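You operate a simulated robot arm through the tools that you are given. There is no shell and no other tool.

Carry out the task below with a simulated robot arm. There is one attempt and no reset: what you move stays moved.

Task
Turn the milk on plate THREE down to LOW and take the empty red saucepan off the heat.
Fine: milk first, before it boils over; switch off the saucepan's plate, lift it by its handle on to the trivet and put its red lid on; leave the milk on LOW.

Only the result counts: the job must be done as asked and must still hold three seconds after the hand-in. Knocking over, shifting, dropping, spilling or breaking anything else fails it. Lids that push on must go on centred and level and be pressed home; caps that screw on are set level and turned clockwise until they are tight.

Robot
A 6-joint arm with a two-finger parallel gripper, fixed in place. Base frame: the origin is at the foot of the arm, x ahead of it, y to its left, z up; the work surface is at about z = 0.85. Readings come in m, degrees, newtons and seconds.
Its first joint turns from -166.0 to 166.0 degrees. Payload 3.43 kg.
Tool frame: the origin (TCP) lies between the finger pads and is the grasp point; the fingertips stand 0.034 m ahead of it; z points along the fingers, y is the line along which they close. The gripper opens to 0.128 m. The fingers are 0.024 m wide and 0.012 m thick; the gripper's body (0.048 by 0.13 m) begins 0.096 m behind the TCP.
Orientation is told as [roll, pitch, yaw] about the base's x, y, z axes, in that order, counted from this pose: with the fingers straight down and closing along the base's y, the tool's x points along the base's -x, its y along +y and its z along -z.

Tools
- The arm moves only by the tool jog_arm. Its argument "deltas" is a list that holds one entry, the list of rows, each a list of 7 numbers: the turn, a rotation vector about the tool's x, y, z in degrees, then the shift along the tool's x, y, z in cm, then the closure, from 0 (fully open) to 1 (shut). In form: [[[ax, ay, az, tx, ty, tz, claw], ...]]. A call has 1 to 20 rows; each row shifts and turns the commanded pose from where the row before left it, along the tool's axes as they then stand. A row lasts 0.2 s, in which the tool goes at most 0.05 m and 8.6 degrees; a call with a longer step from one row to the next is refused whole, and so is a gripper value outside its range. A pose out of reach is approached as far as the arm can. The call stops where the force on the tool passes 40 N (or 10 N more than at its start, if that is more) or the arm is blocked; 0.2 s more then pass. The fingers move at their own pace (about 0.153 m/s each) and stop on an object; they squeeze with about 31 N. The grip force told is the motor's: it shows also when the fingers shut on nothing. Time passes only in rows, and 0.2 s behind the last, so rows that do not move let the fingers close. The reply holds the time, the measured pose of the TCP, the force on the tool along the base axes, the opening and the grip force, in the units named above and with some noise, with the torque about the TCP (base axes, N m) and any sound that the robot's microphone picked up.
- Cameras (640 x 400 px; columns grow to the right, rows downward): "scene" is fixed at [0.2203, -0.6502, 1.5184]; the picture's right is [0.66, -0.75, 0.00], its down [-0.42, -0.37, -0.83] and it looks along [0.62, 0.55, -0.56] (base axes); focal length 332 px, centre (320, 200). "wrist" rides on the gripper at [0.076, -0.011, -0.16] in the tool frame; the picture's right is [0.15, 0.99, 0.00], its down [-0.88, 0.13, -0.46] and it looks along [-0.45, 0.07, 0.89] (tool axes); focal length 234 px, centre (320, 200). There is no depth. A picture from a camera that has moved, and an enlarged one, comes with that camera's place and axes in the base frame and with its lens.
- get_image(camera): a new picture of that camera. It takes no simulated time.
- close_up(camera, box): a new picture of the part [left, top, right, bottom] of that camera's present view, enlarged. It takes no simulated time.
- close_job(): hands the job in; it is judged then, once.

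Nothing tells you positions but the pictures and the camera data. Unless the task says otherwise, let go and move clear before handing in.

The tools are called after "Call:" by a JSON object that holds its "op" and its "data". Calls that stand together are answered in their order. jog_arm: Moves the arm, as the interface text tells. Its arguments: {"type":"object","properties":{"deltas":{"type":"array"}},"required":["deltas"]} The other tools are called the same way: get_image (camera) takes a picture; close_up (camera, box) takes an enlarged picture of a part of a camera's view; close_job () hands the job in.

At the start:

```text
time: 0.0
ee_pos: [0.681, 0.0537, 1.1354]
ee_rot: [0.0, -0.1, 0.0]
force: [0.3, 0.3, -1.0]
ft_torque: [0.01, 0.0, -0.02]
finger_gap: 0.1279
gripper_force: 0.0
```

scene: 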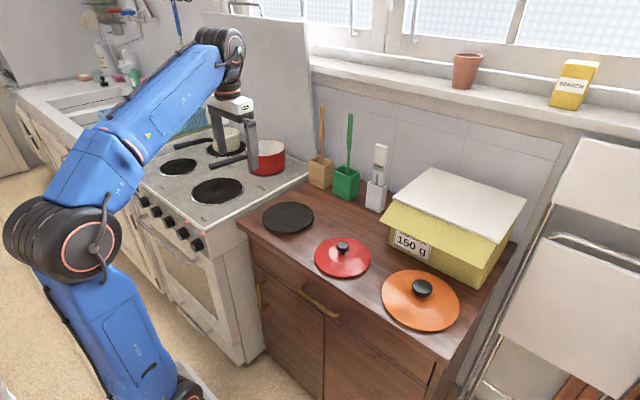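
wrist: 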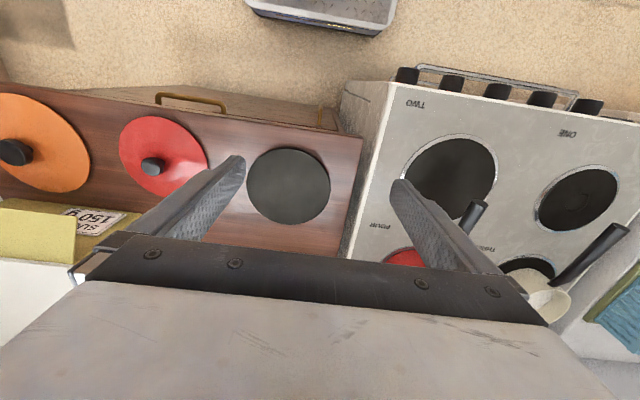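

I see a stove with four plates on the left (the milk pan at the back and the red saucepan at the back right), with knobs on the front panel. To the right is a counter with a dark trivet, a red lid and an orange lid. I'll look closer at the knobs and pans before moving.

Call:
{"op": "close_up", "data": {"camera": "scene", "box": [120, 180, 220, 260]}}

Call:
{"op": "close_up", "data": {"camera": "scene", "box": [150, 90, 310, 210]}}

Call:
{"op": "close_up", "data": {"camera": "wrist", "box": [340, 50, 640, 330]}}

Call:
{"op": "close_up", "data": {"camera": "scene", "box": [240, 180, 480, 340]}}

```text
5.00 times, centred on (170, 220) of scene
camera zoom: at [0.2203, -0.6502, 1.5184], right [0.66, -0.75, 0.0], down [-0.42, -0.37, -0.83], along [0.62, 0.55, -0.56], focal length 1659 px, centre (1070, 100)
```

zoom: 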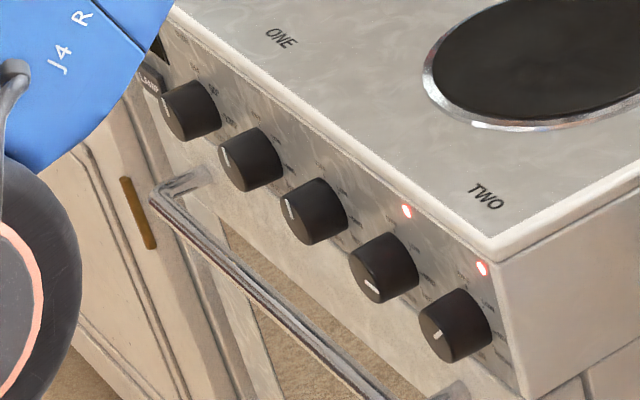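

```text
3.33 times, centred on (230, 150) of scene
camera zoom: at [0.2203, -0.6502, 1.5184], right [0.66, -0.75, 0.0], down [-0.42, -0.37, -0.83], along [0.62, 0.55, -0.56], focal length 1106 px, centre (620, 367)
```

zoom: 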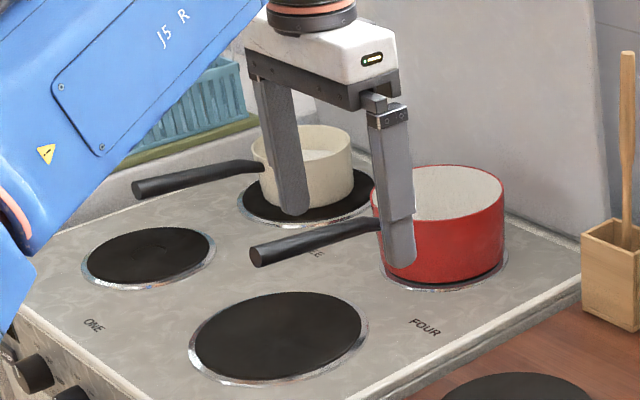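

```text
1.43 times, centred on (490, 190) of wrist
camera zoom: at [0.6047, 0.0415, 1.2949], right [-0.15, 0.99, 0.0], down [0.88, 0.13, 0.46], along [0.45, 0.07, -0.89], focal length 334 px, centre (77, 214)
```

zoom: 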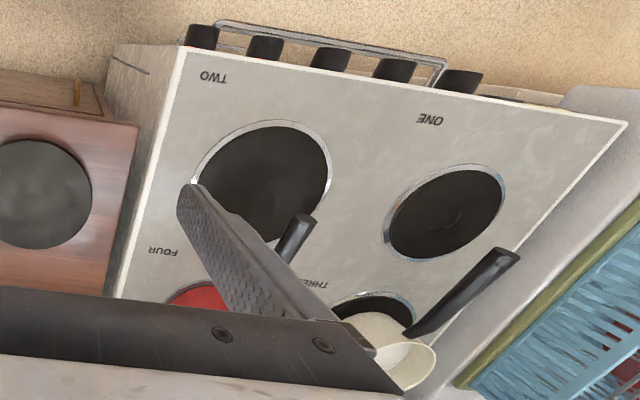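

```text
2.50 times, centred on (360, 260) of scene
camera zoom: at [0.2203, -0.6502, 1.5184], right [0.66, -0.75, 0.0], down [-0.42, -0.37, -0.83], along [0.62, 0.55, -0.56], focal length 830 px, centre (220, 50)
```

zoom: 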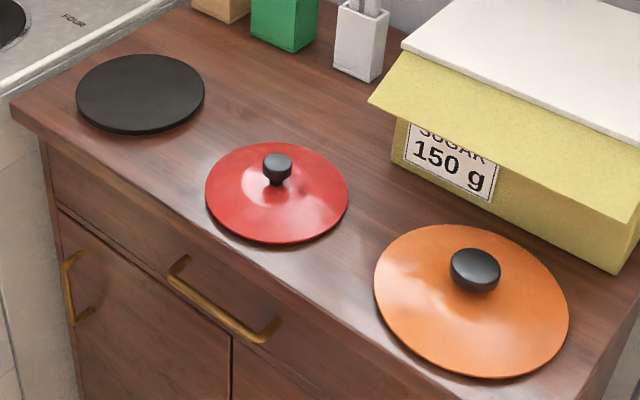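

The stove top is at z≈0.86, its front edge at x≈0.59, and five knobs sit at z≈0.78 between y≈0.21 and y≈0.59. Two lamps are lit, near the two right-hand knobs. Next I move the wrist camera in front of the panel to read the labels.

Call:
{"op": "jog_arm", "data": {"deltas": [[[0, 0, 0, 2.8, 3.5, 1.8, 0.5], [0, 0, 0, 2.8, 3.5, 1.8, 0.5], [0, 0, 0, 2.8, 3.5, 1.8, 0.5], [0, 0, 0, 2.8, 3.5, 1.8, 0.5], [0, 0, 0, 2.8, 3.5, 1.8, 0.5], [0, 0, 0, 2.8, 3.5, 1.8, 0.5], [0, 0, 0, 2.8, 3.5, 1.8, 0.5], [0, 0, 0, 2.8, 3.5, 1.8, 0.5], [0, 0, 0, 2.8, 3.5, 1.8, 0.5], [0, -8.5, 0, 0, 0, 0, 0.5], [0, -8.5, 0, 0, 0, 0, 0.5], [0, -8.5, 0, 0, 0, 0, 0.5], [0, -8.5, 0, 0, 0, 0, 0.5]]]}}

Call:
{"op": "get_image", "data": {"camera": "wrist"}}

Call:
{"op": "get_image", "data": {"camera": "scene"}}

```text
time: 2.8
ee_pos: [0.4299, 0.3672, 0.9745]
ee_rot: [0.0, -34.3, 0.1]
force: [-0.2, -0.9, -0.5]
ft_torque: [0.0, 0.03, -0.02]
finger_gap: 0.0636
gripper_force: 0.0
```

```text
taken
camera wrist: at [0.2769, 0.3561, 1.0625], right [-0.12, 0.99, -0.08], down [0.47, 0.13, 0.87], along [0.87, 0.07, -0.48], focal length 234 px, centre (320, 200)
```

wrist: 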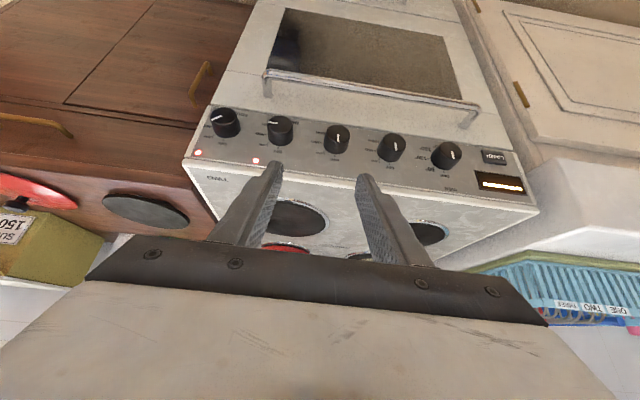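

```text
taken
```

scene: 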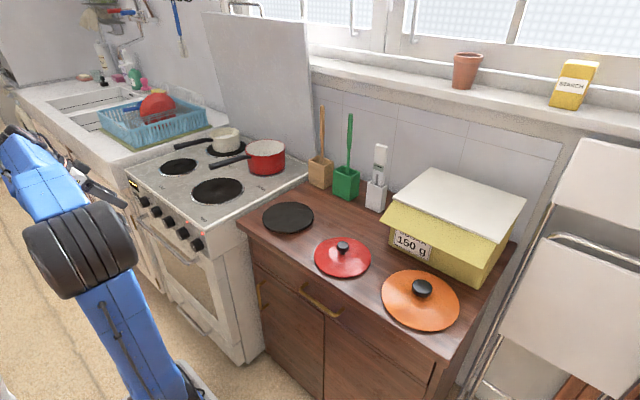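

Call:
{"op": "close_up", "data": {"camera": "wrist", "box": [190, 90, 350, 190]}}

Call:
{"op": "close_up", "data": {"camera": "wrist", "box": [350, 110, 540, 210]}}

Call:
{"op": "close_up", "data": {"camera": "wrist", "box": [195, 95, 275, 145]}}

Call:
{"op": "close_up", "data": {"camera": "wrist", "box": [245, 105, 325, 155]}}

Call:
{"op": "close_up", "data": {"camera": "scene", "box": [120, 110, 320, 235]}}

Call:
{"op": "close_up", "data": {"camera": "wrist", "box": [520, 280, 640, 340]}}

```text
4.00 times, centred on (270, 140) of wrist
camera zoom: at [0.2769, 0.3561, 1.0625], right [-0.12, 0.99, -0.08], down [0.47, 0.13, 0.87], along [0.87, 0.07, -0.48], focal length 937 px, centre (520, 440)
```

zoom: 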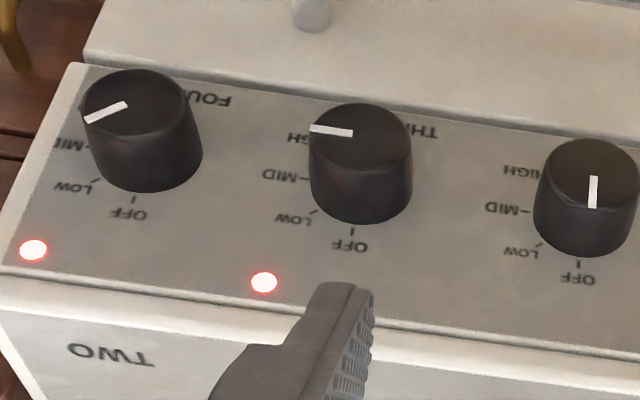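

```text
3.37 times, centred on (445, 160) of wrist
camera zoom: at [0.2769, 0.3561, 1.0625], right [-0.12, 0.99, -0.08], down [0.47, 0.13, 0.87], along [0.87, 0.07, -0.48], focal length 789 px, centre (-101, 335)
```

zoom: 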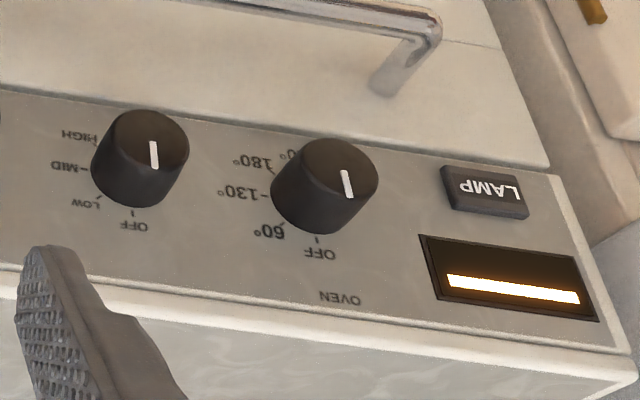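

```text
8.00 times, centred on (235, 120) of wrist
camera zoom: at [0.2769, 0.3561, 1.0625], right [-0.12, 0.99, -0.08], down [0.47, 0.13, 0.87], along [0.87, 0.07, -0.48], focal length 1873 px, centre (1000, 840)
```

zoom: 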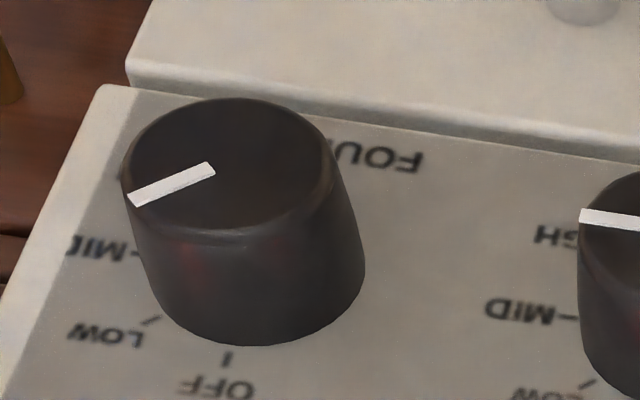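

```text
8.00 times, centred on (285, 130) of wrist
camera zoom: at [0.2769, 0.3561, 1.0625], right [-0.12, 0.99, -0.08], down [0.47, 0.13, 0.87], along [0.87, 0.07, -0.48], focal length 1873 px, centre (600, 760)
```

zoom: 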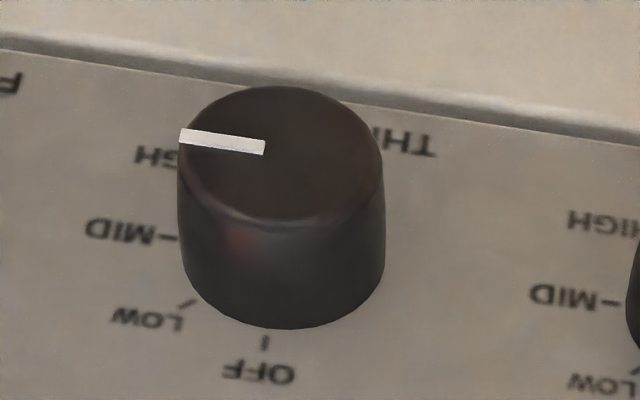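

```text
3.20 times, centred on (220, 172) of scene
camera zoom: at [0.2203, -0.6502, 1.5184], right [0.66, -0.75, 0.0], down [-0.42, -0.37, -0.83], along [0.62, 0.55, -0.56], focal length 1062 px, centre (640, 288)
```

zoom: 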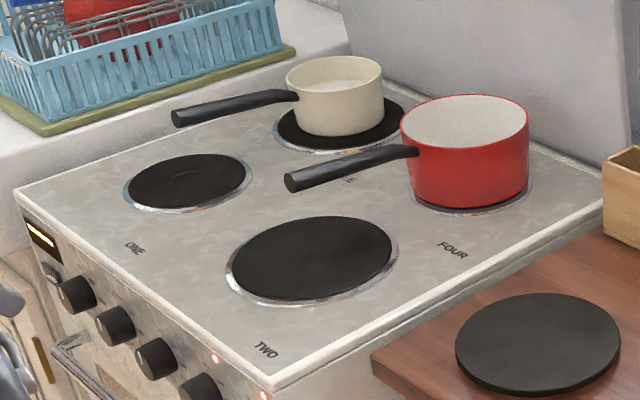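

```text
5.33 times, centred on (580, 310) of wrist
camera zoom: at [0.2769, 0.3561, 1.0625], right [-0.12, 0.99, -0.08], down [0.47, 0.13, 0.87], along [0.87, 0.07, -0.48], focal length 1249 px, centre (-1067, -387)
```

zoom: 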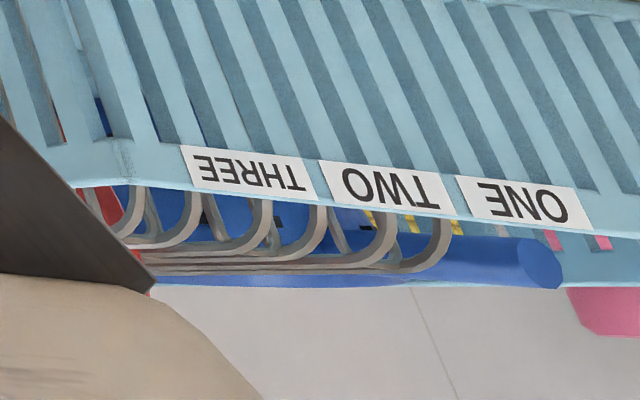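

The panel reads, from the right, FOUR, THREE, TWO, ONE and OVEN. OFF is at the top and LOW, MID and HIGH follow clockwise at 45° steps, so THREE (axis about y 0.302, z 0.775) points at MID and FOUR (y 0.208) points at LOW. Next I bring the tool horizontal in front of knob THREE.

Call:
{"op": "jog_arm", "data": {"deltas": [[[0, -8, 0, 0, -0.9, 0, 0.5], [0, -8, 0, 0, -0.9, 0, 0.5], [0, -8, 0, 0, -0.9, 0, 0.5], [0, -8, 0, 0, -0.9, 0, 0.5], [0, -8, 0, 0, -0.9, 0, 0.5], [0, -8, 0, 0, -0.9, 0, 0.5], [0, -7.7, 0, 0, -1.1, 0, 0.5], [0, 0, 0, 4, 0, 0.8, 0.5], [0, 0, 0, 4, 0, 0.8, 0.5], [0, 0, 0, 4, 0, 0.8, 0.5], [0, 0, 0, 4, 0, 0.8, 0.5], [0, 0, 0, 3.95, 0, 0.8, 0.5]]]}}

Call:
{"op": "get_image", "data": {"camera": "wrist"}}

Call:
{"op": "get_image", "data": {"camera": "scene"}}

```text
time: 5.4
ee_pos: [0.4671, 0.3034, 0.7749]
ee_rot: [-3.9, -89.8, 3.9]
force: [0.7, 0.8, -0.4]
ft_torque: [-0.02, 0.0, 0.05]
finger_gap: 0.0641
gripper_force: 0.1
```

```text
taken
camera wrist: at [0.3069, 0.2915, 0.6984], right [0.0, 0.99, -0.15], down [-0.45, 0.13, 0.88], along [0.89, 0.07, 0.45], focal length 234 px, centre (320, 200)
```

wrist: 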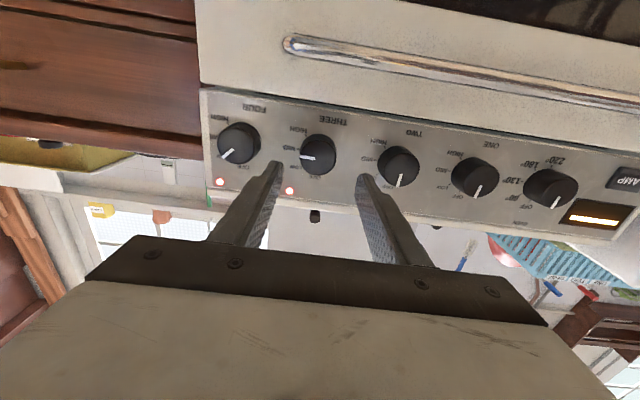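

```text
taken
```

scene: 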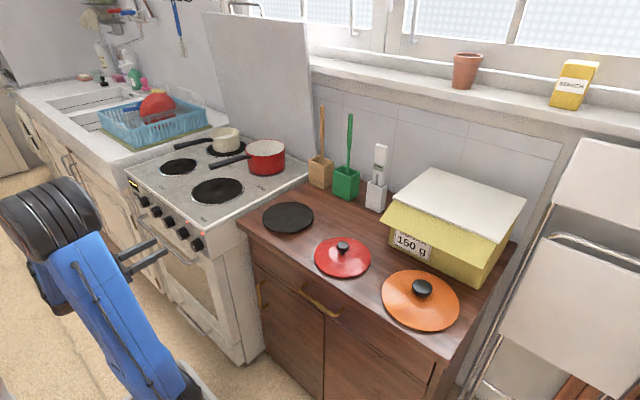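

Call:
{"op": "close_up", "data": {"camera": "wrist", "box": [200, 90, 360, 200]}}

Call:
{"op": "close_up", "data": {"camera": "wrist", "box": [280, 110, 360, 190]}}

Call:
{"op": "close_up", "data": {"camera": "scene", "box": [80, 180, 220, 300]}}

```text
3.64 times, centred on (280, 145) of wrist
camera zoom: at [0.3069, 0.2915, 0.6984], right [0.0, 0.99, -0.15], down [-0.45, 0.13, 0.88], along [0.89, 0.07, 0.45], focal length 852 px, centre (466, 400)
```

zoom: 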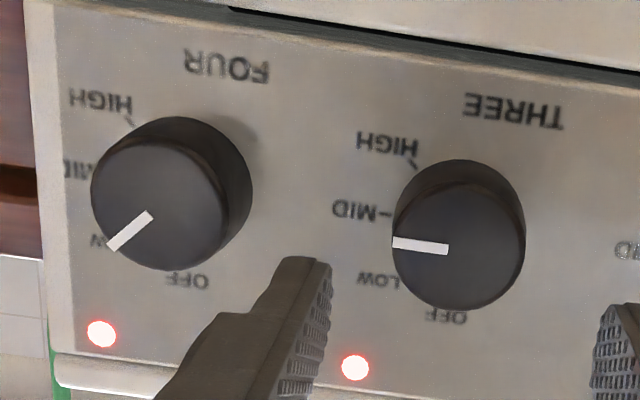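

```text
5.00 times, centred on (320, 150) of wrist
camera zoom: at [0.3069, 0.2915, 0.6984], right [0.0, 0.99, -0.15], down [-0.45, 0.13, 0.88], along [0.89, 0.07, 0.45], focal length 1171 px, centre (320, 450)
```

zoom: 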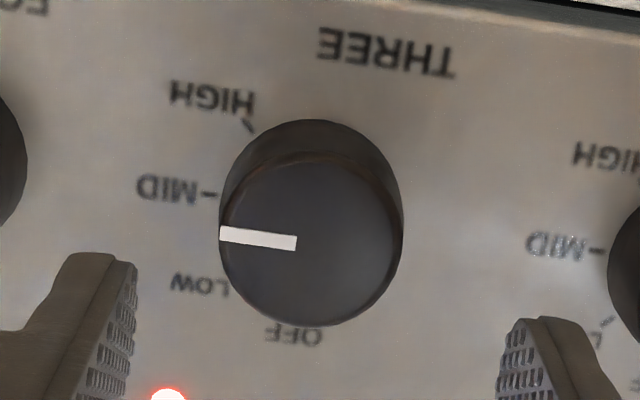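

```text
3.33 times, centred on (150, 240) of scene
camera zoom: at [0.2203, -0.6502, 1.5184], right [0.66, -0.75, 0.0], down [-0.42, -0.37, -0.83], along [0.62, 0.55, -0.56], focal length 1106 px, centre (887, 67)
```

zoom: 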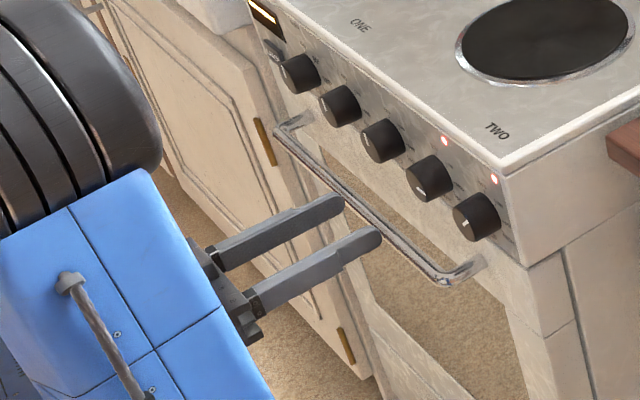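

Knob THREE's axis shows at about y 0.3015, z 0.775 in this view too, with its face at x≈0.56. I'll advance around it, grip, and turn it 45° counter-clockwise from MID to LOW.

Call:
{"op": "jog_arm", "data": {"deltas": [[[0, 0, 0, 0, -0.2, 3.85, 0.5], [0, 0, 0, 0, 0, 3.85, 0.5], [0, 0, 0, 0, 0, 0, 0.5], [0, 0, 0, 0, 0, 0, 1], [0, 0, 0, 0, 0, 0, 1], [0, 0, -7.5, 0, 0, 0, 1], [0, 0, -7.5, 0, 0, 0, 1], [0, 0, -7.5, 0, 0, 0, 1], [0, 0, -7.5, 0, 0, 0, 1], [0, 0, -7.5, 0, 0, 0, 1], [0, 0, -7.5, 0, 0, 0, 1], [0, 0, 0, 0, 0, 0, 1]]]}}

Call:
{"op": "get_image", "data": {"camera": "wrist"}}

Call:
{"op": "close_up", "data": {"camera": "scene", "box": [120, 170, 220, 260]}}

```text
time: 8.0
ee_pos: [0.5448, 0.2987, 0.7736]
ee_rot: [-89.8, -44.9, 89.9]
force: [-33.1, 5.6, 15.2]
ft_torque: [-0.02, -0.63, 0.15]
finger_gap: 0.043
gripper_force: 45.2
```

```text
taken
camera wrist: at [0.3845, 0.2373, 0.7283], right [0.0, 0.59, -0.8], down [-0.45, 0.72, 0.53], along [0.89, 0.37, 0.27], focal length 234 px, centre (320, 200)
```

wrist: 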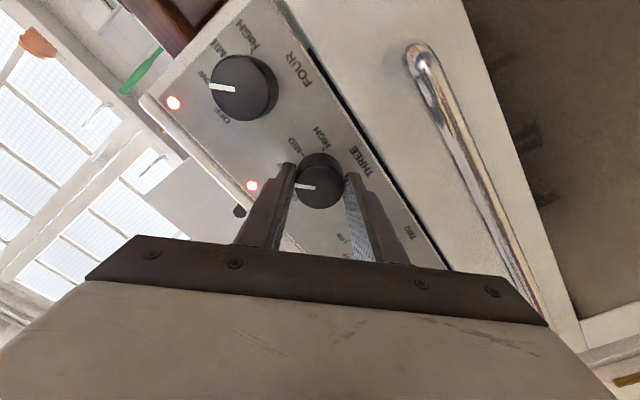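

```text
4.44 times, centred on (170, 215) of scene
camera zoom: at [0.2203, -0.6502, 1.5184], right [0.66, -0.75, 0.0], down [-0.42, -0.37, -0.83], along [0.62, 0.55, -0.56], focal length 1475 px, centre (987, 133)
```

zoom: 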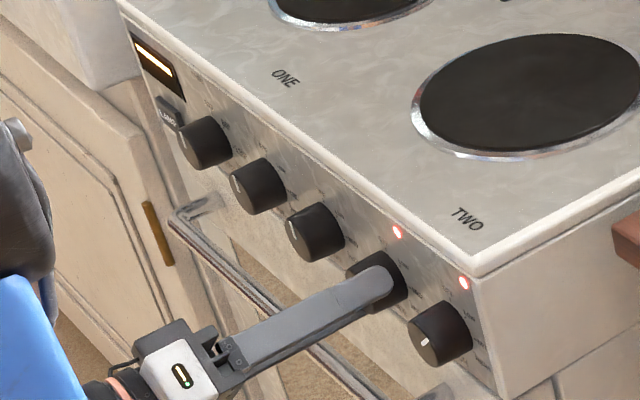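

The knob turned with the gripper, and its pointer now looks parallel to FOUR's pointer at LOW. The tips are pressing lightly on the panel, so I'll check closely, then release and back off.

Call:
{"op": "close_up", "data": {"camera": "wrist", "box": [180, 40, 380, 220]}}

Call:
{"op": "close_up", "data": {"camera": "wrist", "box": [270, 130, 370, 220]}}

```text
2.22 times, centred on (280, 130) of wrist
camera zoom: at [0.3845, 0.2373, 0.7283], right [0.0, 0.59, -0.8], down [-0.45, 0.72, 0.53], along [0.89, 0.37, 0.27], focal length 520 px, centre (409, 356)
```

zoom: 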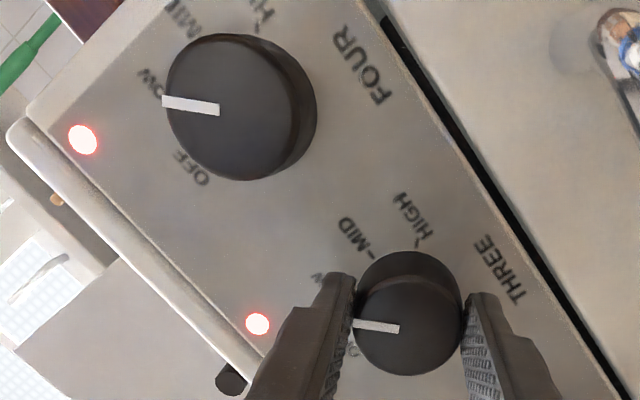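

```text
4.44 times, centred on (320, 175) of wrist
camera zoom: at [0.3845, 0.2373, 0.7283], right [0.0, 0.59, -0.8], down [-0.45, 0.72, 0.53], along [0.89, 0.37, 0.27], focal length 1041 px, centre (320, 311)
```

zoom: 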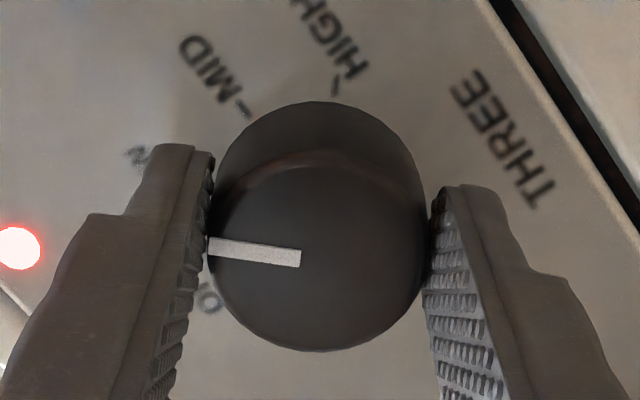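

THREE's pointer measures the same angle as FOUR's LOW setting. I'll release, back off and straighten the gripper.

Call:
{"op": "jog_arm", "data": {"deltas": [[[0, 0, 0, 0, 0, 0, 0.5], [0, 0, 0, 0, 0, 0, 0.5], [0, 0, 0, 0, 0, -3, 0.5], [0, 0, 0, 0, 0, -3, 0.5], [0, 0, 7.5, 0, 0, 0, 0.5], [0, 0, 7.5, 0, 0, 0, 0.5], [0, 0, 7.5, 0, 0, 0, 0.5], [0, 0, 7.5, 0, 0, 0, 0.5], [0, 0, 7.5, 0, 0, 0, 0.5], [0, 0, 7.5, 0, 0, 0, 0.5], [0, 0, 0, 0, -4.6, 0, 0.5], [0, 0, 0, 0, -4.7, 0, 0.5]]]}}

Call:
{"op": "close_up", "data": {"camera": "wrist", "box": [250, 90, 450, 210]}}

Call:
{"op": "close_up", "data": {"camera": "scene", "box": [150, 90, 310, 210]}}

```text
time: 10.6
ee_pos: [0.4757, 0.2689, 0.805]
ee_rot: [4.2, -89.8, -4.3]
force: [-0.5, -0.1, 0.8]
ft_torque: [-0.02, 0.0, 0.01]
finger_gap: 0.0638
gripper_force: 0.0
out of reach, approached as far as the arm can: row 11, 12
```

```text
3.20 times, centred on (350, 150) of wrist
camera zoom: at [0.3155, 0.2565, 0.7291], right [0.0, 0.99, -0.15], down [-0.45, 0.13, 0.88], along [0.89, 0.07, 0.45], focal length 749 px, centre (224, 360)
```

zoom: 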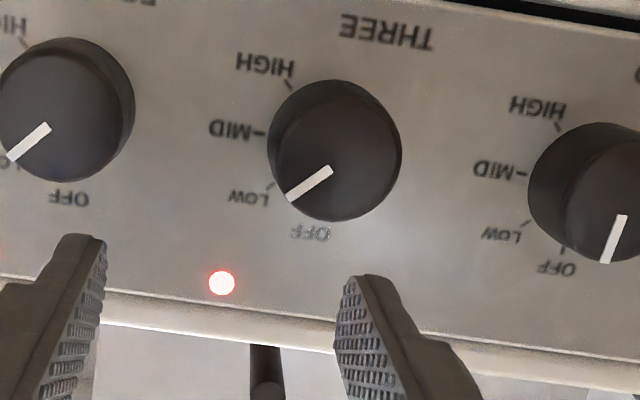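

```text
3.33 times, centred on (230, 150) of scene
camera zoom: at [0.2203, -0.6502, 1.5184], right [0.66, -0.75, 0.0], down [-0.42, -0.37, -0.83], along [0.62, 0.55, -0.56], focal length 1106 px, centre (620, 367)
```

zoom: 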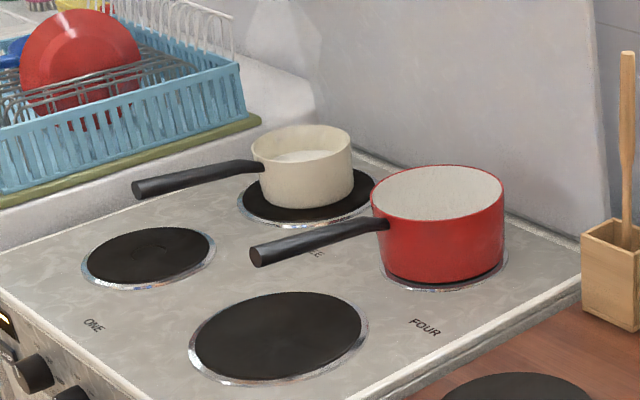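

THREE now points exactly at LOW and the milk is still calm. With the tool fully horizontal, knob FOUR is too close to the base, so I'll tilt to 30° below horizontal and come at it from slightly above.

Call:
{"op": "jog_arm", "data": {"deltas": [[[0, 7.5, 0, 0, 0, 0, 0.5], [0, 7.5, 0, 0, 0, 0, 0.5], [0, 7.5, 0, 0, 0, 0, 0.5], [0, 7.5, 0, 0, 0, 0, 0.5], [0, 0, 0, 0, 0, 0, 0.5]]]}}

Call:
{"op": "get_image", "data": {"camera": "wrist"}}

```text
time: 11.8
ee_pos: [0.479, 0.2703, 0.8052]
ee_rot: [0.0, -59.8, 0.0]
force: [-1.3, -0.2, 0.0]
ft_torque: [0.0, -0.02, 0.03]
finger_gap: 0.0642
gripper_force: 0.1
```

```text
taken
camera wrist: at [0.3027, 0.2586, 0.8189], right [-0.07, 0.99, -0.13], down [0.05, 0.13, 0.99], along [1.0, 0.07, -0.06], focal length 234 px, centre (320, 200)
```

wrist: 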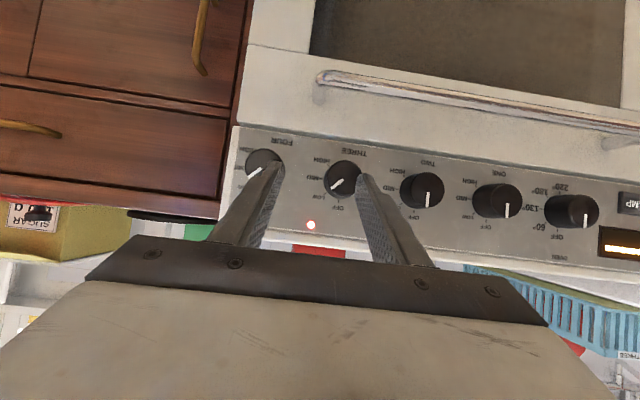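

Tilted at 60° the pose holds. Now I shift sideways to be in front of FOUR and look again.

Call:
{"op": "jog_arm", "data": {"deltas": [[[0, 0, 0, -0.95, -3.07, -0.55, 0.5], [0, 0, 0, -0.95, -3.08, -0.55, 0.5], [0, 0, 0, 0, 0, 0, 0.5]]]}}

Call:
{"op": "close_up", "data": {"camera": "wrist", "box": [240, 110, 440, 230]}}

```text
time: 12.6
ee_pos: [0.4789, 0.2094, 0.8276]
ee_rot: [0.0, -59.8, 0.1]
force: [0.2, 0.6, 0.1]
ft_torque: [-0.01, 0.03, 0.02]
finger_gap: 0.0642
gripper_force: 0.1
```

```text
3.20 times, centred on (340, 170) of wrist
camera zoom: at [0.3019, 0.198, 0.8408], right [-0.07, 0.99, -0.13], down [0.05, 0.13, 0.99], along [1.0, 0.07, -0.06], focal length 749 px, centre (256, 296)
```

zoom: 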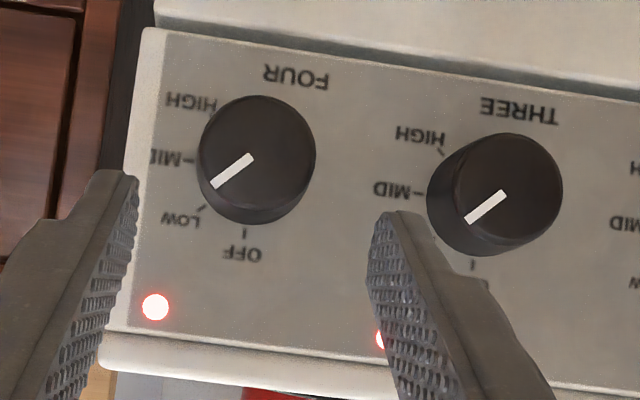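

FOUR's axis is at about y 0.210, z 0.775. I advance along the tool axis, grip it and turn 45° counter-clockwise about the knob's axis to OFF.

Call:
{"op": "jog_arm", "data": {"deltas": [[[0, 0, 0, 0.15, 0.05, 3.65, 0.5], [0, 0, 0, 0.15, 0, 3.65, 0.5], [0, 0, 0, 0, 0, 0, 0.5], [0, 0, 0, 0, 0, 0, 1], [0, 0, 0, 0, 0, 0, 1], [3.83, 0, -6.64, 0, 0.175, 0, 1], [3.83, 0, -6.64, 0, 0.175, 0, 1], [3.83, 0, -6.64, 0, 0.175, 0, 1], [3.83, 0, -6.64, 0, 0.175, 0, 1], [3.83, 0, -6.64, 0, 0.175, 0, 1], [3.83, 0, -6.64, 0, 0.175, 0, 1], [0, 0, 0, 0, 0, 0, 1]]]}}

Call:
{"op": "get_image", "data": {"camera": "wrist"}}

Call:
{"op": "close_up", "data": {"camera": "wrist", "box": [230, 100, 430, 220]}}

Call:
{"op": "close_up", "data": {"camera": "scene", "box": [120, 170, 220, 260]}}

```text
time: 15.2
ee_pos: [0.5423, 0.2196, 0.7843]
ee_rot: [-64.1, -36.8, 51.1]
force: [0.2, -22.1, -8.3]
ft_torque: [0.06, 0.36, -0.71]
finger_gap: 0.0422
gripper_force: 44.5
```

```text
taken
camera wrist: at [0.3649, 0.221, 0.8025], right [-0.08, 0.59, -0.8], down [0.05, 0.8, 0.59], along [1.0, 0.01, -0.09], focal length 234 px, centre (320, 200)
```

wrist: 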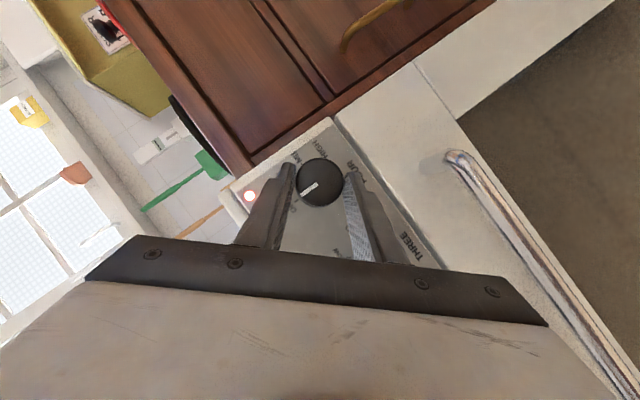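

```text
3.20 times, centred on (330, 160) of wrist
camera zoom: at [0.3649, 0.221, 0.8025], right [-0.08, 0.59, -0.8], down [0.05, 0.8, 0.59], along [1.0, 0.01, -0.09], focal length 749 px, centre (288, 328)
```

zoom: 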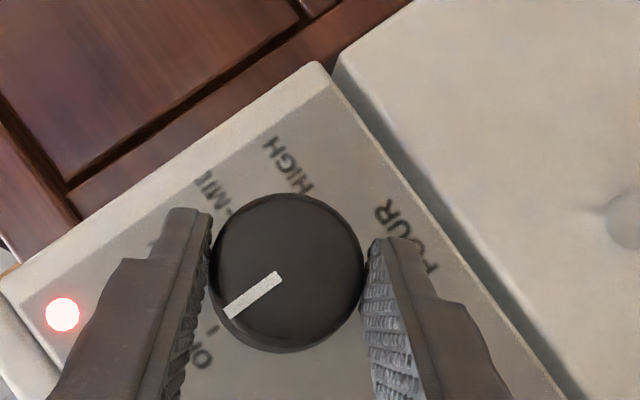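

```text
4.44 times, centred on (170, 215) of scene
camera zoom: at [0.2203, -0.6502, 1.5184], right [0.66, -0.75, 0.0], down [-0.42, -0.37, -0.83], along [0.62, 0.55, -0.56], focal length 1475 px, centre (987, 133)
```

zoom: 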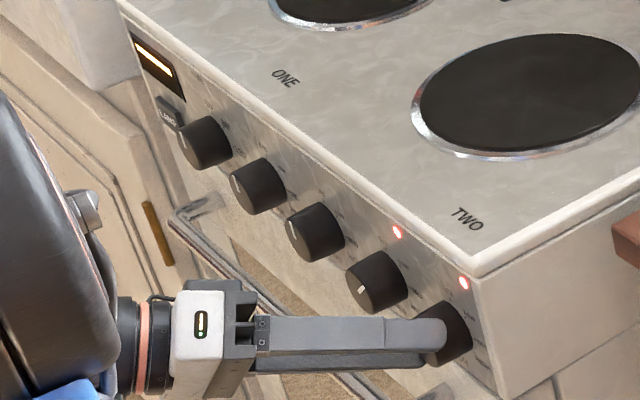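

FOUR's pointer measures vertical, which is OFF, although its lamp is still lit in this picture. I release, back off and check the pointer and lamp again.

Call:
{"op": "jog_arm", "data": {"deltas": [[[0, 0, 0, 0, 0, 0, 0.5], [0, 0, 0, 0, 0, 0, 0.5], [0, 0, 0, 0, 0, -3.8, 0.5], [0, 0, 0, 0, 0, -3.8, 0.5], [0, 0, 0, 0, 0, 0, 0.5]]]}}

Call:
{"op": "get_image", "data": {"camera": "wrist"}}

Call:
{"op": "close_up", "data": {"camera": "scene", "box": [120, 170, 220, 260]}}

Call:
{"op": "close_up", "data": {"camera": "wrist", "box": [230, 80, 430, 200]}}

```text
time: 16.4
ee_pos: [0.4737, 0.2481, 0.8115]
ee_rot: [-64.1, -36.9, 51.1]
force: [-0.4, -0.4, 0.4]
ft_torque: [-0.02, 0.01, 0.04]
finger_gap: 0.0641
gripper_force: 0.0
```

```text
taken
camera wrist: at [0.2984, 0.2502, 0.8292], right [-0.08, 0.6, -0.8], down [0.05, 0.8, 0.59], along [1.0, 0.01, -0.09], focal length 234 px, centre (320, 200)
```

wrist: 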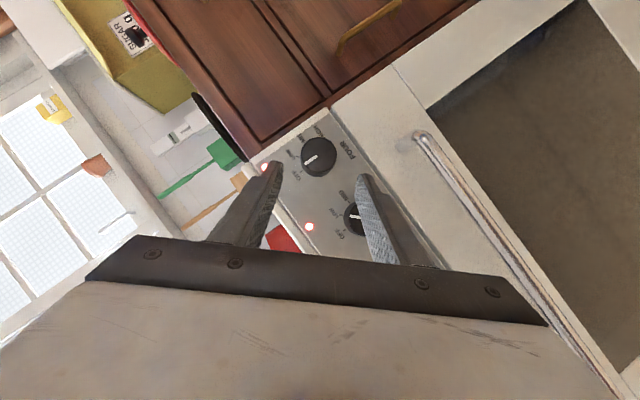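

```text
4.44 times, centred on (170, 215) of scene
camera zoom: at [0.2203, -0.6502, 1.5184], right [0.66, -0.75, 0.0], down [-0.42, -0.37, -0.83], along [0.62, 0.55, -0.56], focal length 1475 px, centre (987, 133)
```

zoom: 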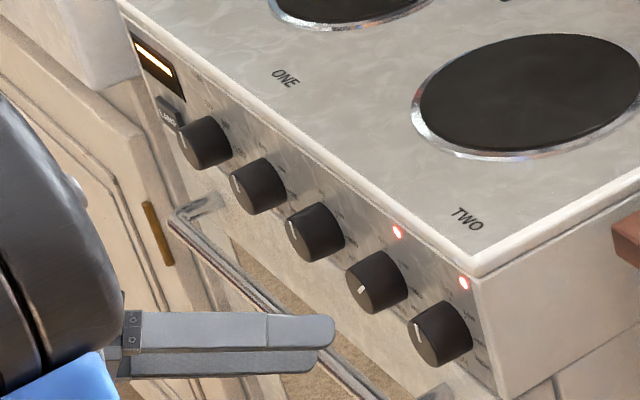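

```text
3.20 times, centred on (330, 140) of wrist
camera zoom: at [0.2984, 0.2502, 0.8292], right [-0.08, 0.6, -0.8], down [0.05, 0.8, 0.59], along [1.0, 0.01, -0.09], focal length 749 px, centre (288, 392)
```

zoom: 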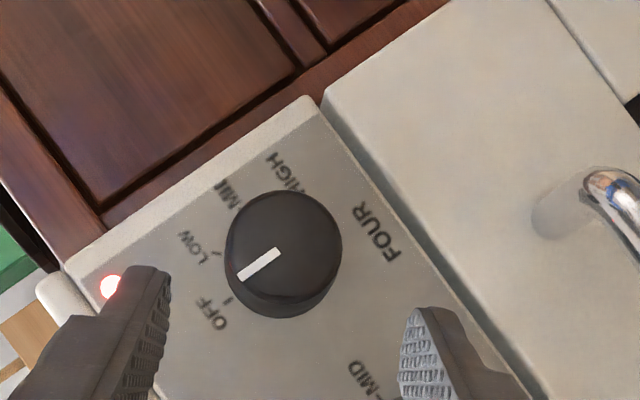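

Call:
{"op": "close_up", "data": {"camera": "scene", "box": [180, 215, 240, 260]}}

Call:
{"op": "close_up", "data": {"camera": "scene", "box": [150, 195, 210, 240]}}

Call:
{"op": "close_up", "data": {"camera": "scene", "box": [190, 120, 300, 190]}}

```text
8.89 times, centred on (210, 238) of scene
camera zoom: at [0.2203, -0.6502, 1.5184], right [0.66, -0.75, 0.0], down [-0.42, -0.37, -0.83], along [0.62, 0.55, -0.56], focal length 2949 px, centre (1298, -133)
```

zoom: 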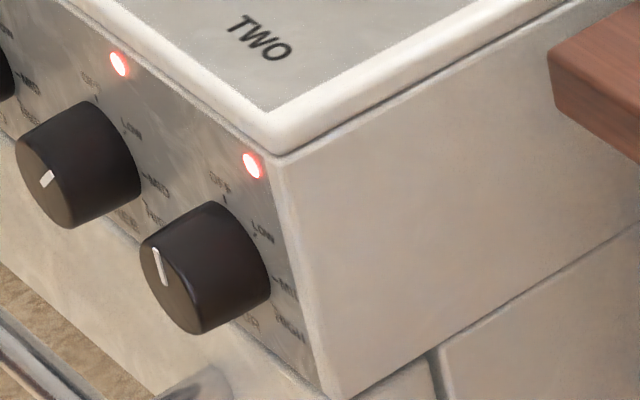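

```text
8.89 times, centred on (180, 218) of scene
camera zoom: at [0.2203, -0.6502, 1.5184], right [0.66, -0.75, 0.0], down [-0.42, -0.37, -0.83], along [0.62, 0.55, -0.56], focal length 2949 px, centre (1564, 44)
```

zoom: 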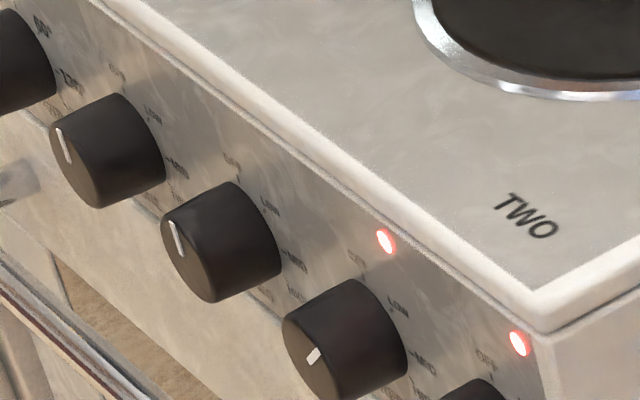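

```text
5.71 times, centred on (245, 155) of scene
camera zoom: at [0.2203, -0.6502, 1.5184], right [0.66, -0.75, 0.0], down [-0.42, -0.37, -0.83], along [0.62, 0.55, -0.56], focal length 1896 px, centre (749, 457)
```

zoom: 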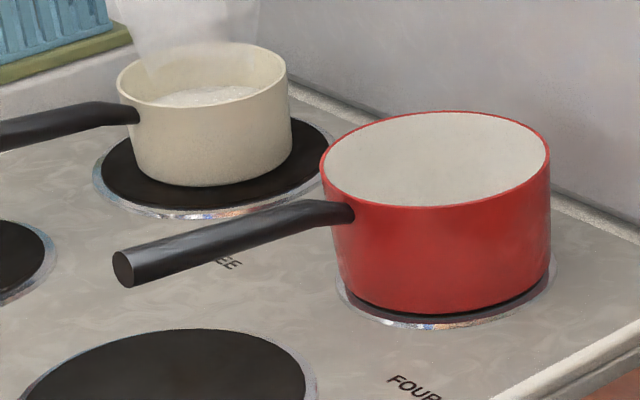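

FOUR's pointer matches the OFF knobs, so the lamps are probably heat indicators. The saucepan is at about (0.98, 0.32), with its handle running toward −x from about (0.905, 0.32, 0.935) to (0.735, 0.317, 0.965). The trivet is at about (0.80, 0.01). Next I straighten the tool, raise it, and go above the stove.

Call:
{"op": "jog_arm", "data": {"deltas": [[[-3.83, 0, 6.64, 0, 0, 0, 0.5], [-3.83, 0, 6.64, 0, 0, 0, 0.5], [-3.83, 0, 6.64, 0, 0, 0, 0.5], [-3.83, 0, 6.64, 0, 0, 0, 0.5], [-3.83, 0, 6.64, 0, 0, 0, 0.5], [-3.83, 0, 6.64, 0, 0, 0, 0.5], [0, 0, 0, -3.9, 0, -2.25, 0.5], [0, 0, 0, -3.9, 0, -2.25, 0.5], [0, 0, 0, -3.9, 0, -2.25, 0.5], [0, 0, 0, -3.9, 0, -2.25, 0.5], [0, 0, 0, -3.9, 0, -2.25, 0.5], [0, 0, 0, -3.9, 0, -2.25, 0.5], [0, 8.5, 0, 0, 0, 0, 0.5], [0, 8.5, 0, 0, 0, 0, 0.5], [0, 8.5, 0, 0, 0, 0, 0.5], [0, 8.5, 0, 0, 0, 0, 0.5], [0, 8.5, 0, 0, 0, 0, 0.5], [0, 8.5, 0, 0, 0, 0, 0.5], [0, 8.5, 0, 0, 0, 0, 0.5]]]}}

Call:
{"op": "get_image", "data": {"camera": "wrist"}}

```text
time: 20.4
ee_pos: [0.4771, 0.2466, 1.0812]
ee_rot: [0.0, -0.2, -0.1]
force: [-0.9, -0.2, 0.4]
ft_torque: [0.04, -0.02, 0.02]
finger_gap: 0.064
gripper_force: 0.0
```

```text
taken
camera wrist: at [0.4002, 0.2362, 1.2404], right [-0.15, 0.99, 0.0], down [0.88, 0.13, 0.46], along [0.45, 0.07, -0.89], focal length 234 px, centre (320, 200)
```

wrist: 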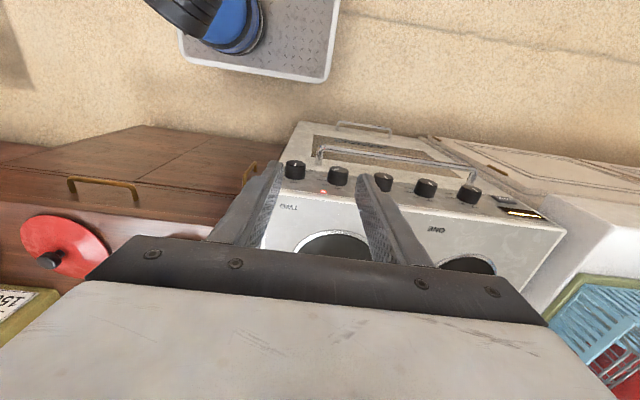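

The tool points straight down at z≈1.08 again. I move over the saucepan's handle and look at it from both cameras.

Call:
{"op": "jog_arm", "data": {"deltas": [[[0, 0, 0, -4.5, 0.9, 0, 0.5], [0, 0, 0, -4.5, 0.9, 0, 0.5], [0, 0, 0, -4.5, 0.9, 0, 0.5], [0, 0, 0, -4.5, 0.9, 0, 0.5], [0, 0, 0, -4.5, 0.9, 0, 0.5], [0, 0, 0, -4.5, 0.9, 0, 0.5], [0, 0, 0, -4.5, 0.9, 0, 0.5], [0, 0, 0, -4.5, 0.8, 0, 0.5], [0, 0, 0, 0, 0, 0, 0.5]]]}}

Call:
{"op": "get_image", "data": {"camera": "wrist"}}

Call:
{"op": "get_image", "data": {"camera": "scene"}}

Call:
{"op": "close_up", "data": {"camera": "scene", "box": [180, 90, 320, 200]}}

```text
time: 22.4
ee_pos: [0.8349, 0.3202, 1.0814]
ee_rot: [-0.1, -0.3, 0.0]
force: [0.3, -0.4, 0.1]
ft_torque: [-0.02, -0.04, -0.01]
finger_gap: 0.064
gripper_force: 0.0
```

```text
taken
camera wrist: at [0.7593, 0.3088, 1.2412], right [-0.15, 0.99, 0.0], down [0.88, 0.13, 0.46], along [0.46, 0.07, -0.89], focal length 234 px, centre (320, 200)
```

wrist: 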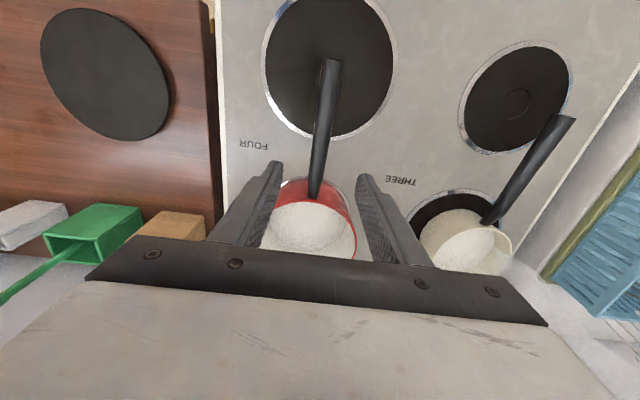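

```text
taken
```

scene: 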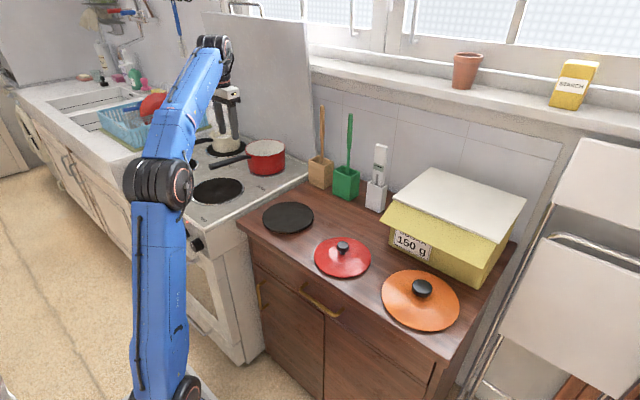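

```text
3.64 times, centred on (250, 145) of scene
camera zoom: at [0.2203, -0.6502, 1.5184], right [0.66, -0.75, 0.0], down [-0.42, -0.37, -0.83], along [0.62, 0.55, -0.56], focal length 1206 px, centre (574, 400)
```

zoom: 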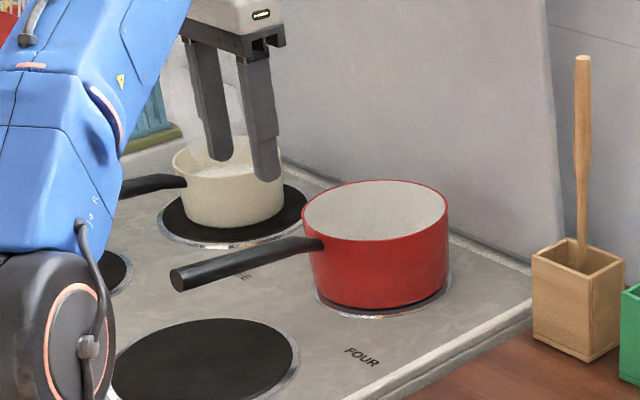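

Call:
{"op": "close_up", "data": {"camera": "wrist", "box": [220, 40, 420, 270]}}

Call:
{"op": "close_up", "data": {"camera": "wrist", "box": [270, 130, 370, 210]}}

Call:
{"op": "close_up", "data": {"camera": "scene", "box": [195, 125, 295, 185]}}

```text
1.74 times, centred on (320, 155) of wrist
camera zoom: at [0.7593, 0.3088, 1.2412], right [-0.15, 0.99, 0.0], down [0.88, 0.13, 0.46], along [0.46, 0.07, -0.89], focal length 407 px, centre (320, 278)
```

zoom: 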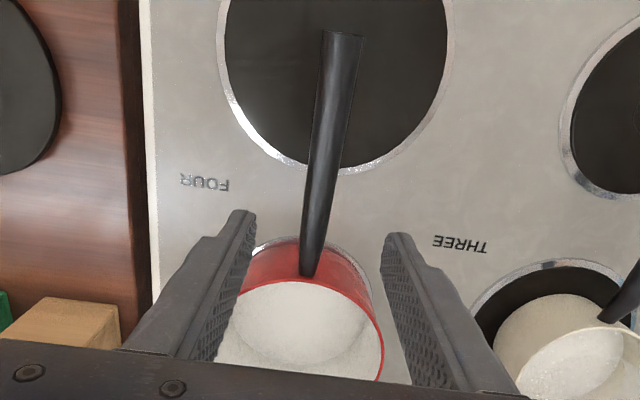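

```text
5.00 times, centred on (320, 170) of wrist
camera zoom: at [0.7593, 0.3088, 1.2412], right [-0.15, 0.99, 0.0], down [0.88, 0.13, 0.46], along [0.46, 0.07, -0.89], focal length 1171 px, centre (320, 350)
```

zoom: 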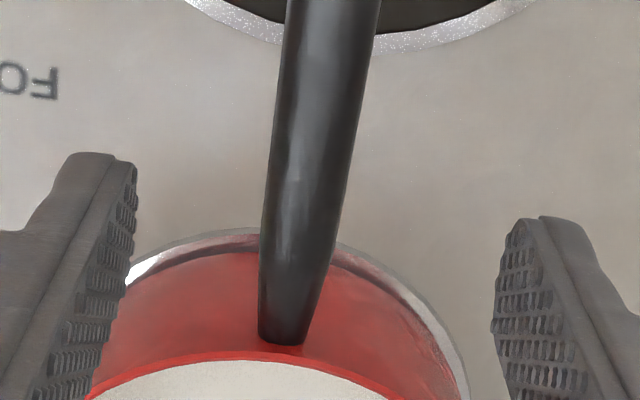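

```text
6.40 times, centred on (245, 155) of scene
camera zoom: at [0.2203, -0.6502, 1.5184], right [0.66, -0.75, 0.0], down [-0.42, -0.37, -0.83], along [0.62, 0.55, -0.56], focal length 2123 px, centre (800, 488)
```

zoom: 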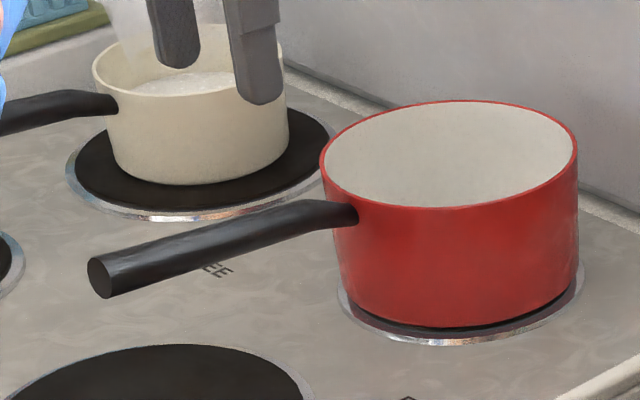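

The handle is round and rises outward. At x≈0.865 its centre is about (y 0.322, z 0.949), so I'll grasp there, then lift 3 cm as a test.

Call:
{"op": "jog_arm", "data": {"deltas": [[[0, 0, 0, -1.5, 0.08, 3.4, 0.5], [0, 0, 0, -1.5, 0.08, 3.4, 0.5], [0, 0, 0, 0, 0, 3.3, 0.5], [0, 0, 0, 0, 0, 3.2, 0.5], [0, 0, 0, 0, 0, 0, 0.5], [0, 0, 0, 0, 0, 0, 1], [0, 0, 0, 0, 0, 0, 1], [0, 0, 0, 0, 0, 0, 1], [0, 0, 0, 0, 0, 0, 1]]]}}

Call:
{"op": "close_up", "data": {"camera": "scene", "box": [180, 90, 320, 200]}}

Call:
{"op": "get_image", "data": {"camera": "wrist"}}

```text
time: 24.4
ee_pos: [0.8671, 0.3186, 0.9516]
ee_rot: [-0.1, -0.3, 0.0]
force: [-1.1, 1.3, -0.1]
ft_torque: [-0.01, -0.02, 0.16]
finger_gap: 0.0236
gripper_force: 31.0
```

```text
3.64 times, centred on (250, 145) of scene
camera zoom: at [0.2203, -0.6502, 1.5184], right [0.66, -0.75, 0.0], down [-0.42, -0.37, -0.83], along [0.62, 0.55, -0.56], focal length 1206 px, centre (574, 400)
```

zoom: 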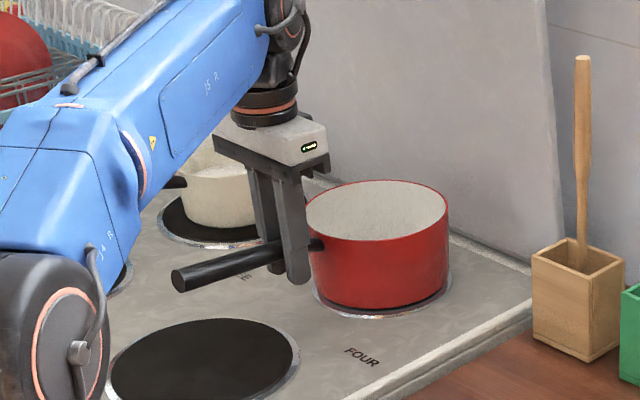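

```text
taken
camera wrist: at [0.7904, 0.3071, 1.1104], right [-0.15, 0.99, 0.0], down [0.88, 0.13, 0.46], along [0.46, 0.07, -0.89], focal length 234 px, centre (320, 200)
```

wrist: 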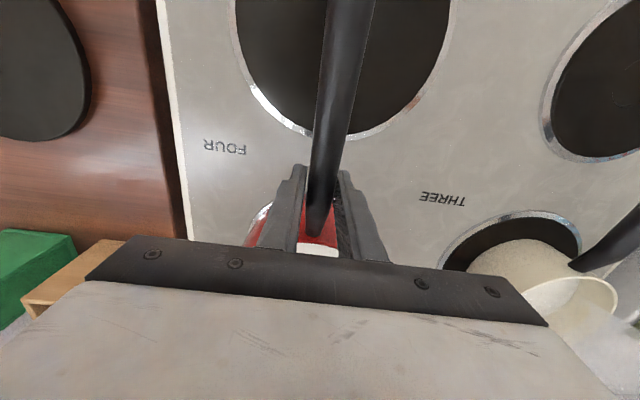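

The handle is gripped, with the fingers 23.6 mm apart. Now a slow test lift.

Call:
{"op": "jog_arm", "data": {"deltas": [[[0, 0, 0, 0, 0, -0.7, 1], [0, 0, 0, 0, 0, -1, 1], [0, 0, 0, 0, 0, -1.3, 1], [0, 0, 0, 0, 0, -1, 1], [0, 0, 0, 0, 0, 0, 1]]]}}

Call:
{"op": "close_up", "data": {"camera": "scene", "box": [180, 90, 320, 200]}}

```text
time: 25.6
ee_pos: [0.867, 0.3178, 0.9894]
ee_rot: [0.0, -0.2, 0.0]
force: [-0.5, -0.2, -6.7]
ft_torque: [-0.04, 0.64, 0.0]
finger_gap: 0.0232
gripper_force: 31.3
```

```text
3.64 times, centred on (250, 145) of scene
camera zoom: at [0.2203, -0.6502, 1.5184], right [0.66, -0.75, 0.0], down [-0.42, -0.37, -0.83], along [0.62, 0.55, -0.56], focal length 1206 px, centre (574, 400)
```

zoom: 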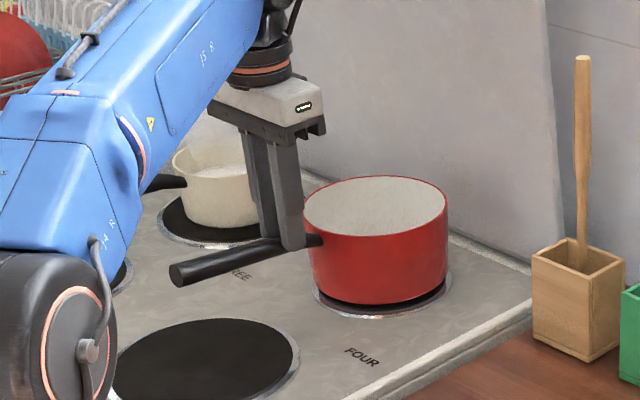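

The gripper rose about 38 mm but the handle barely moved. It's sliding down through the pads, and the pan is only slightly raised, so I'll look closer before deciding.

Call:
{"op": "close_up", "data": {"camera": "scene", "box": [195, 125, 295, 185]}}

Call:
{"op": "get_image", "data": {"camera": "wrist"}}

```text
6.40 times, centred on (245, 155) of scene
camera zoom: at [0.2203, -0.6502, 1.5184], right [0.66, -0.75, 0.0], down [-0.42, -0.37, -0.83], along [0.62, 0.55, -0.56], focal length 2123 px, centre (800, 488)
```

zoom: 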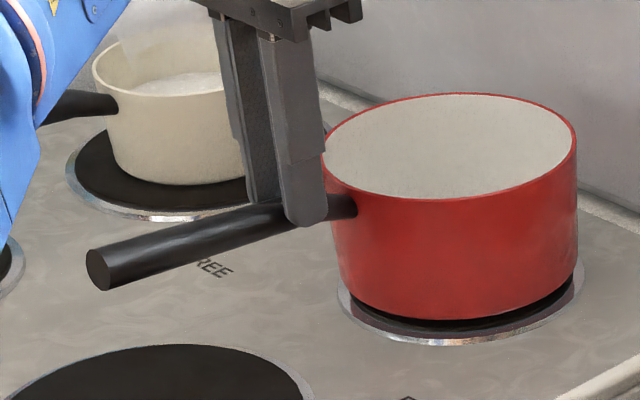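

```text
taken
camera wrist: at [0.7903, 0.3077, 1.1491], right [-0.15, 0.99, 0.0], down [0.88, 0.13, 0.46], along [0.46, 0.07, -0.89], focal length 234 px, centre (320, 200)
```

wrist: 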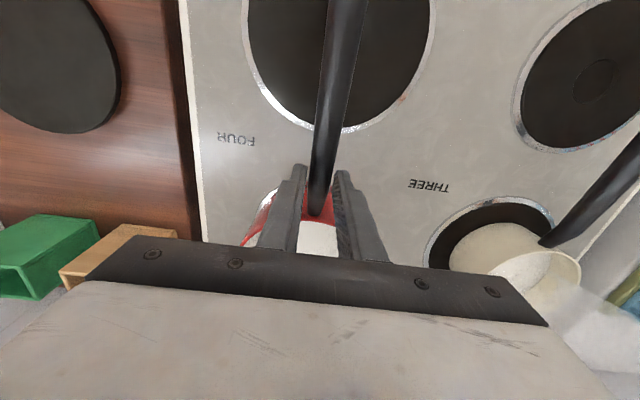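

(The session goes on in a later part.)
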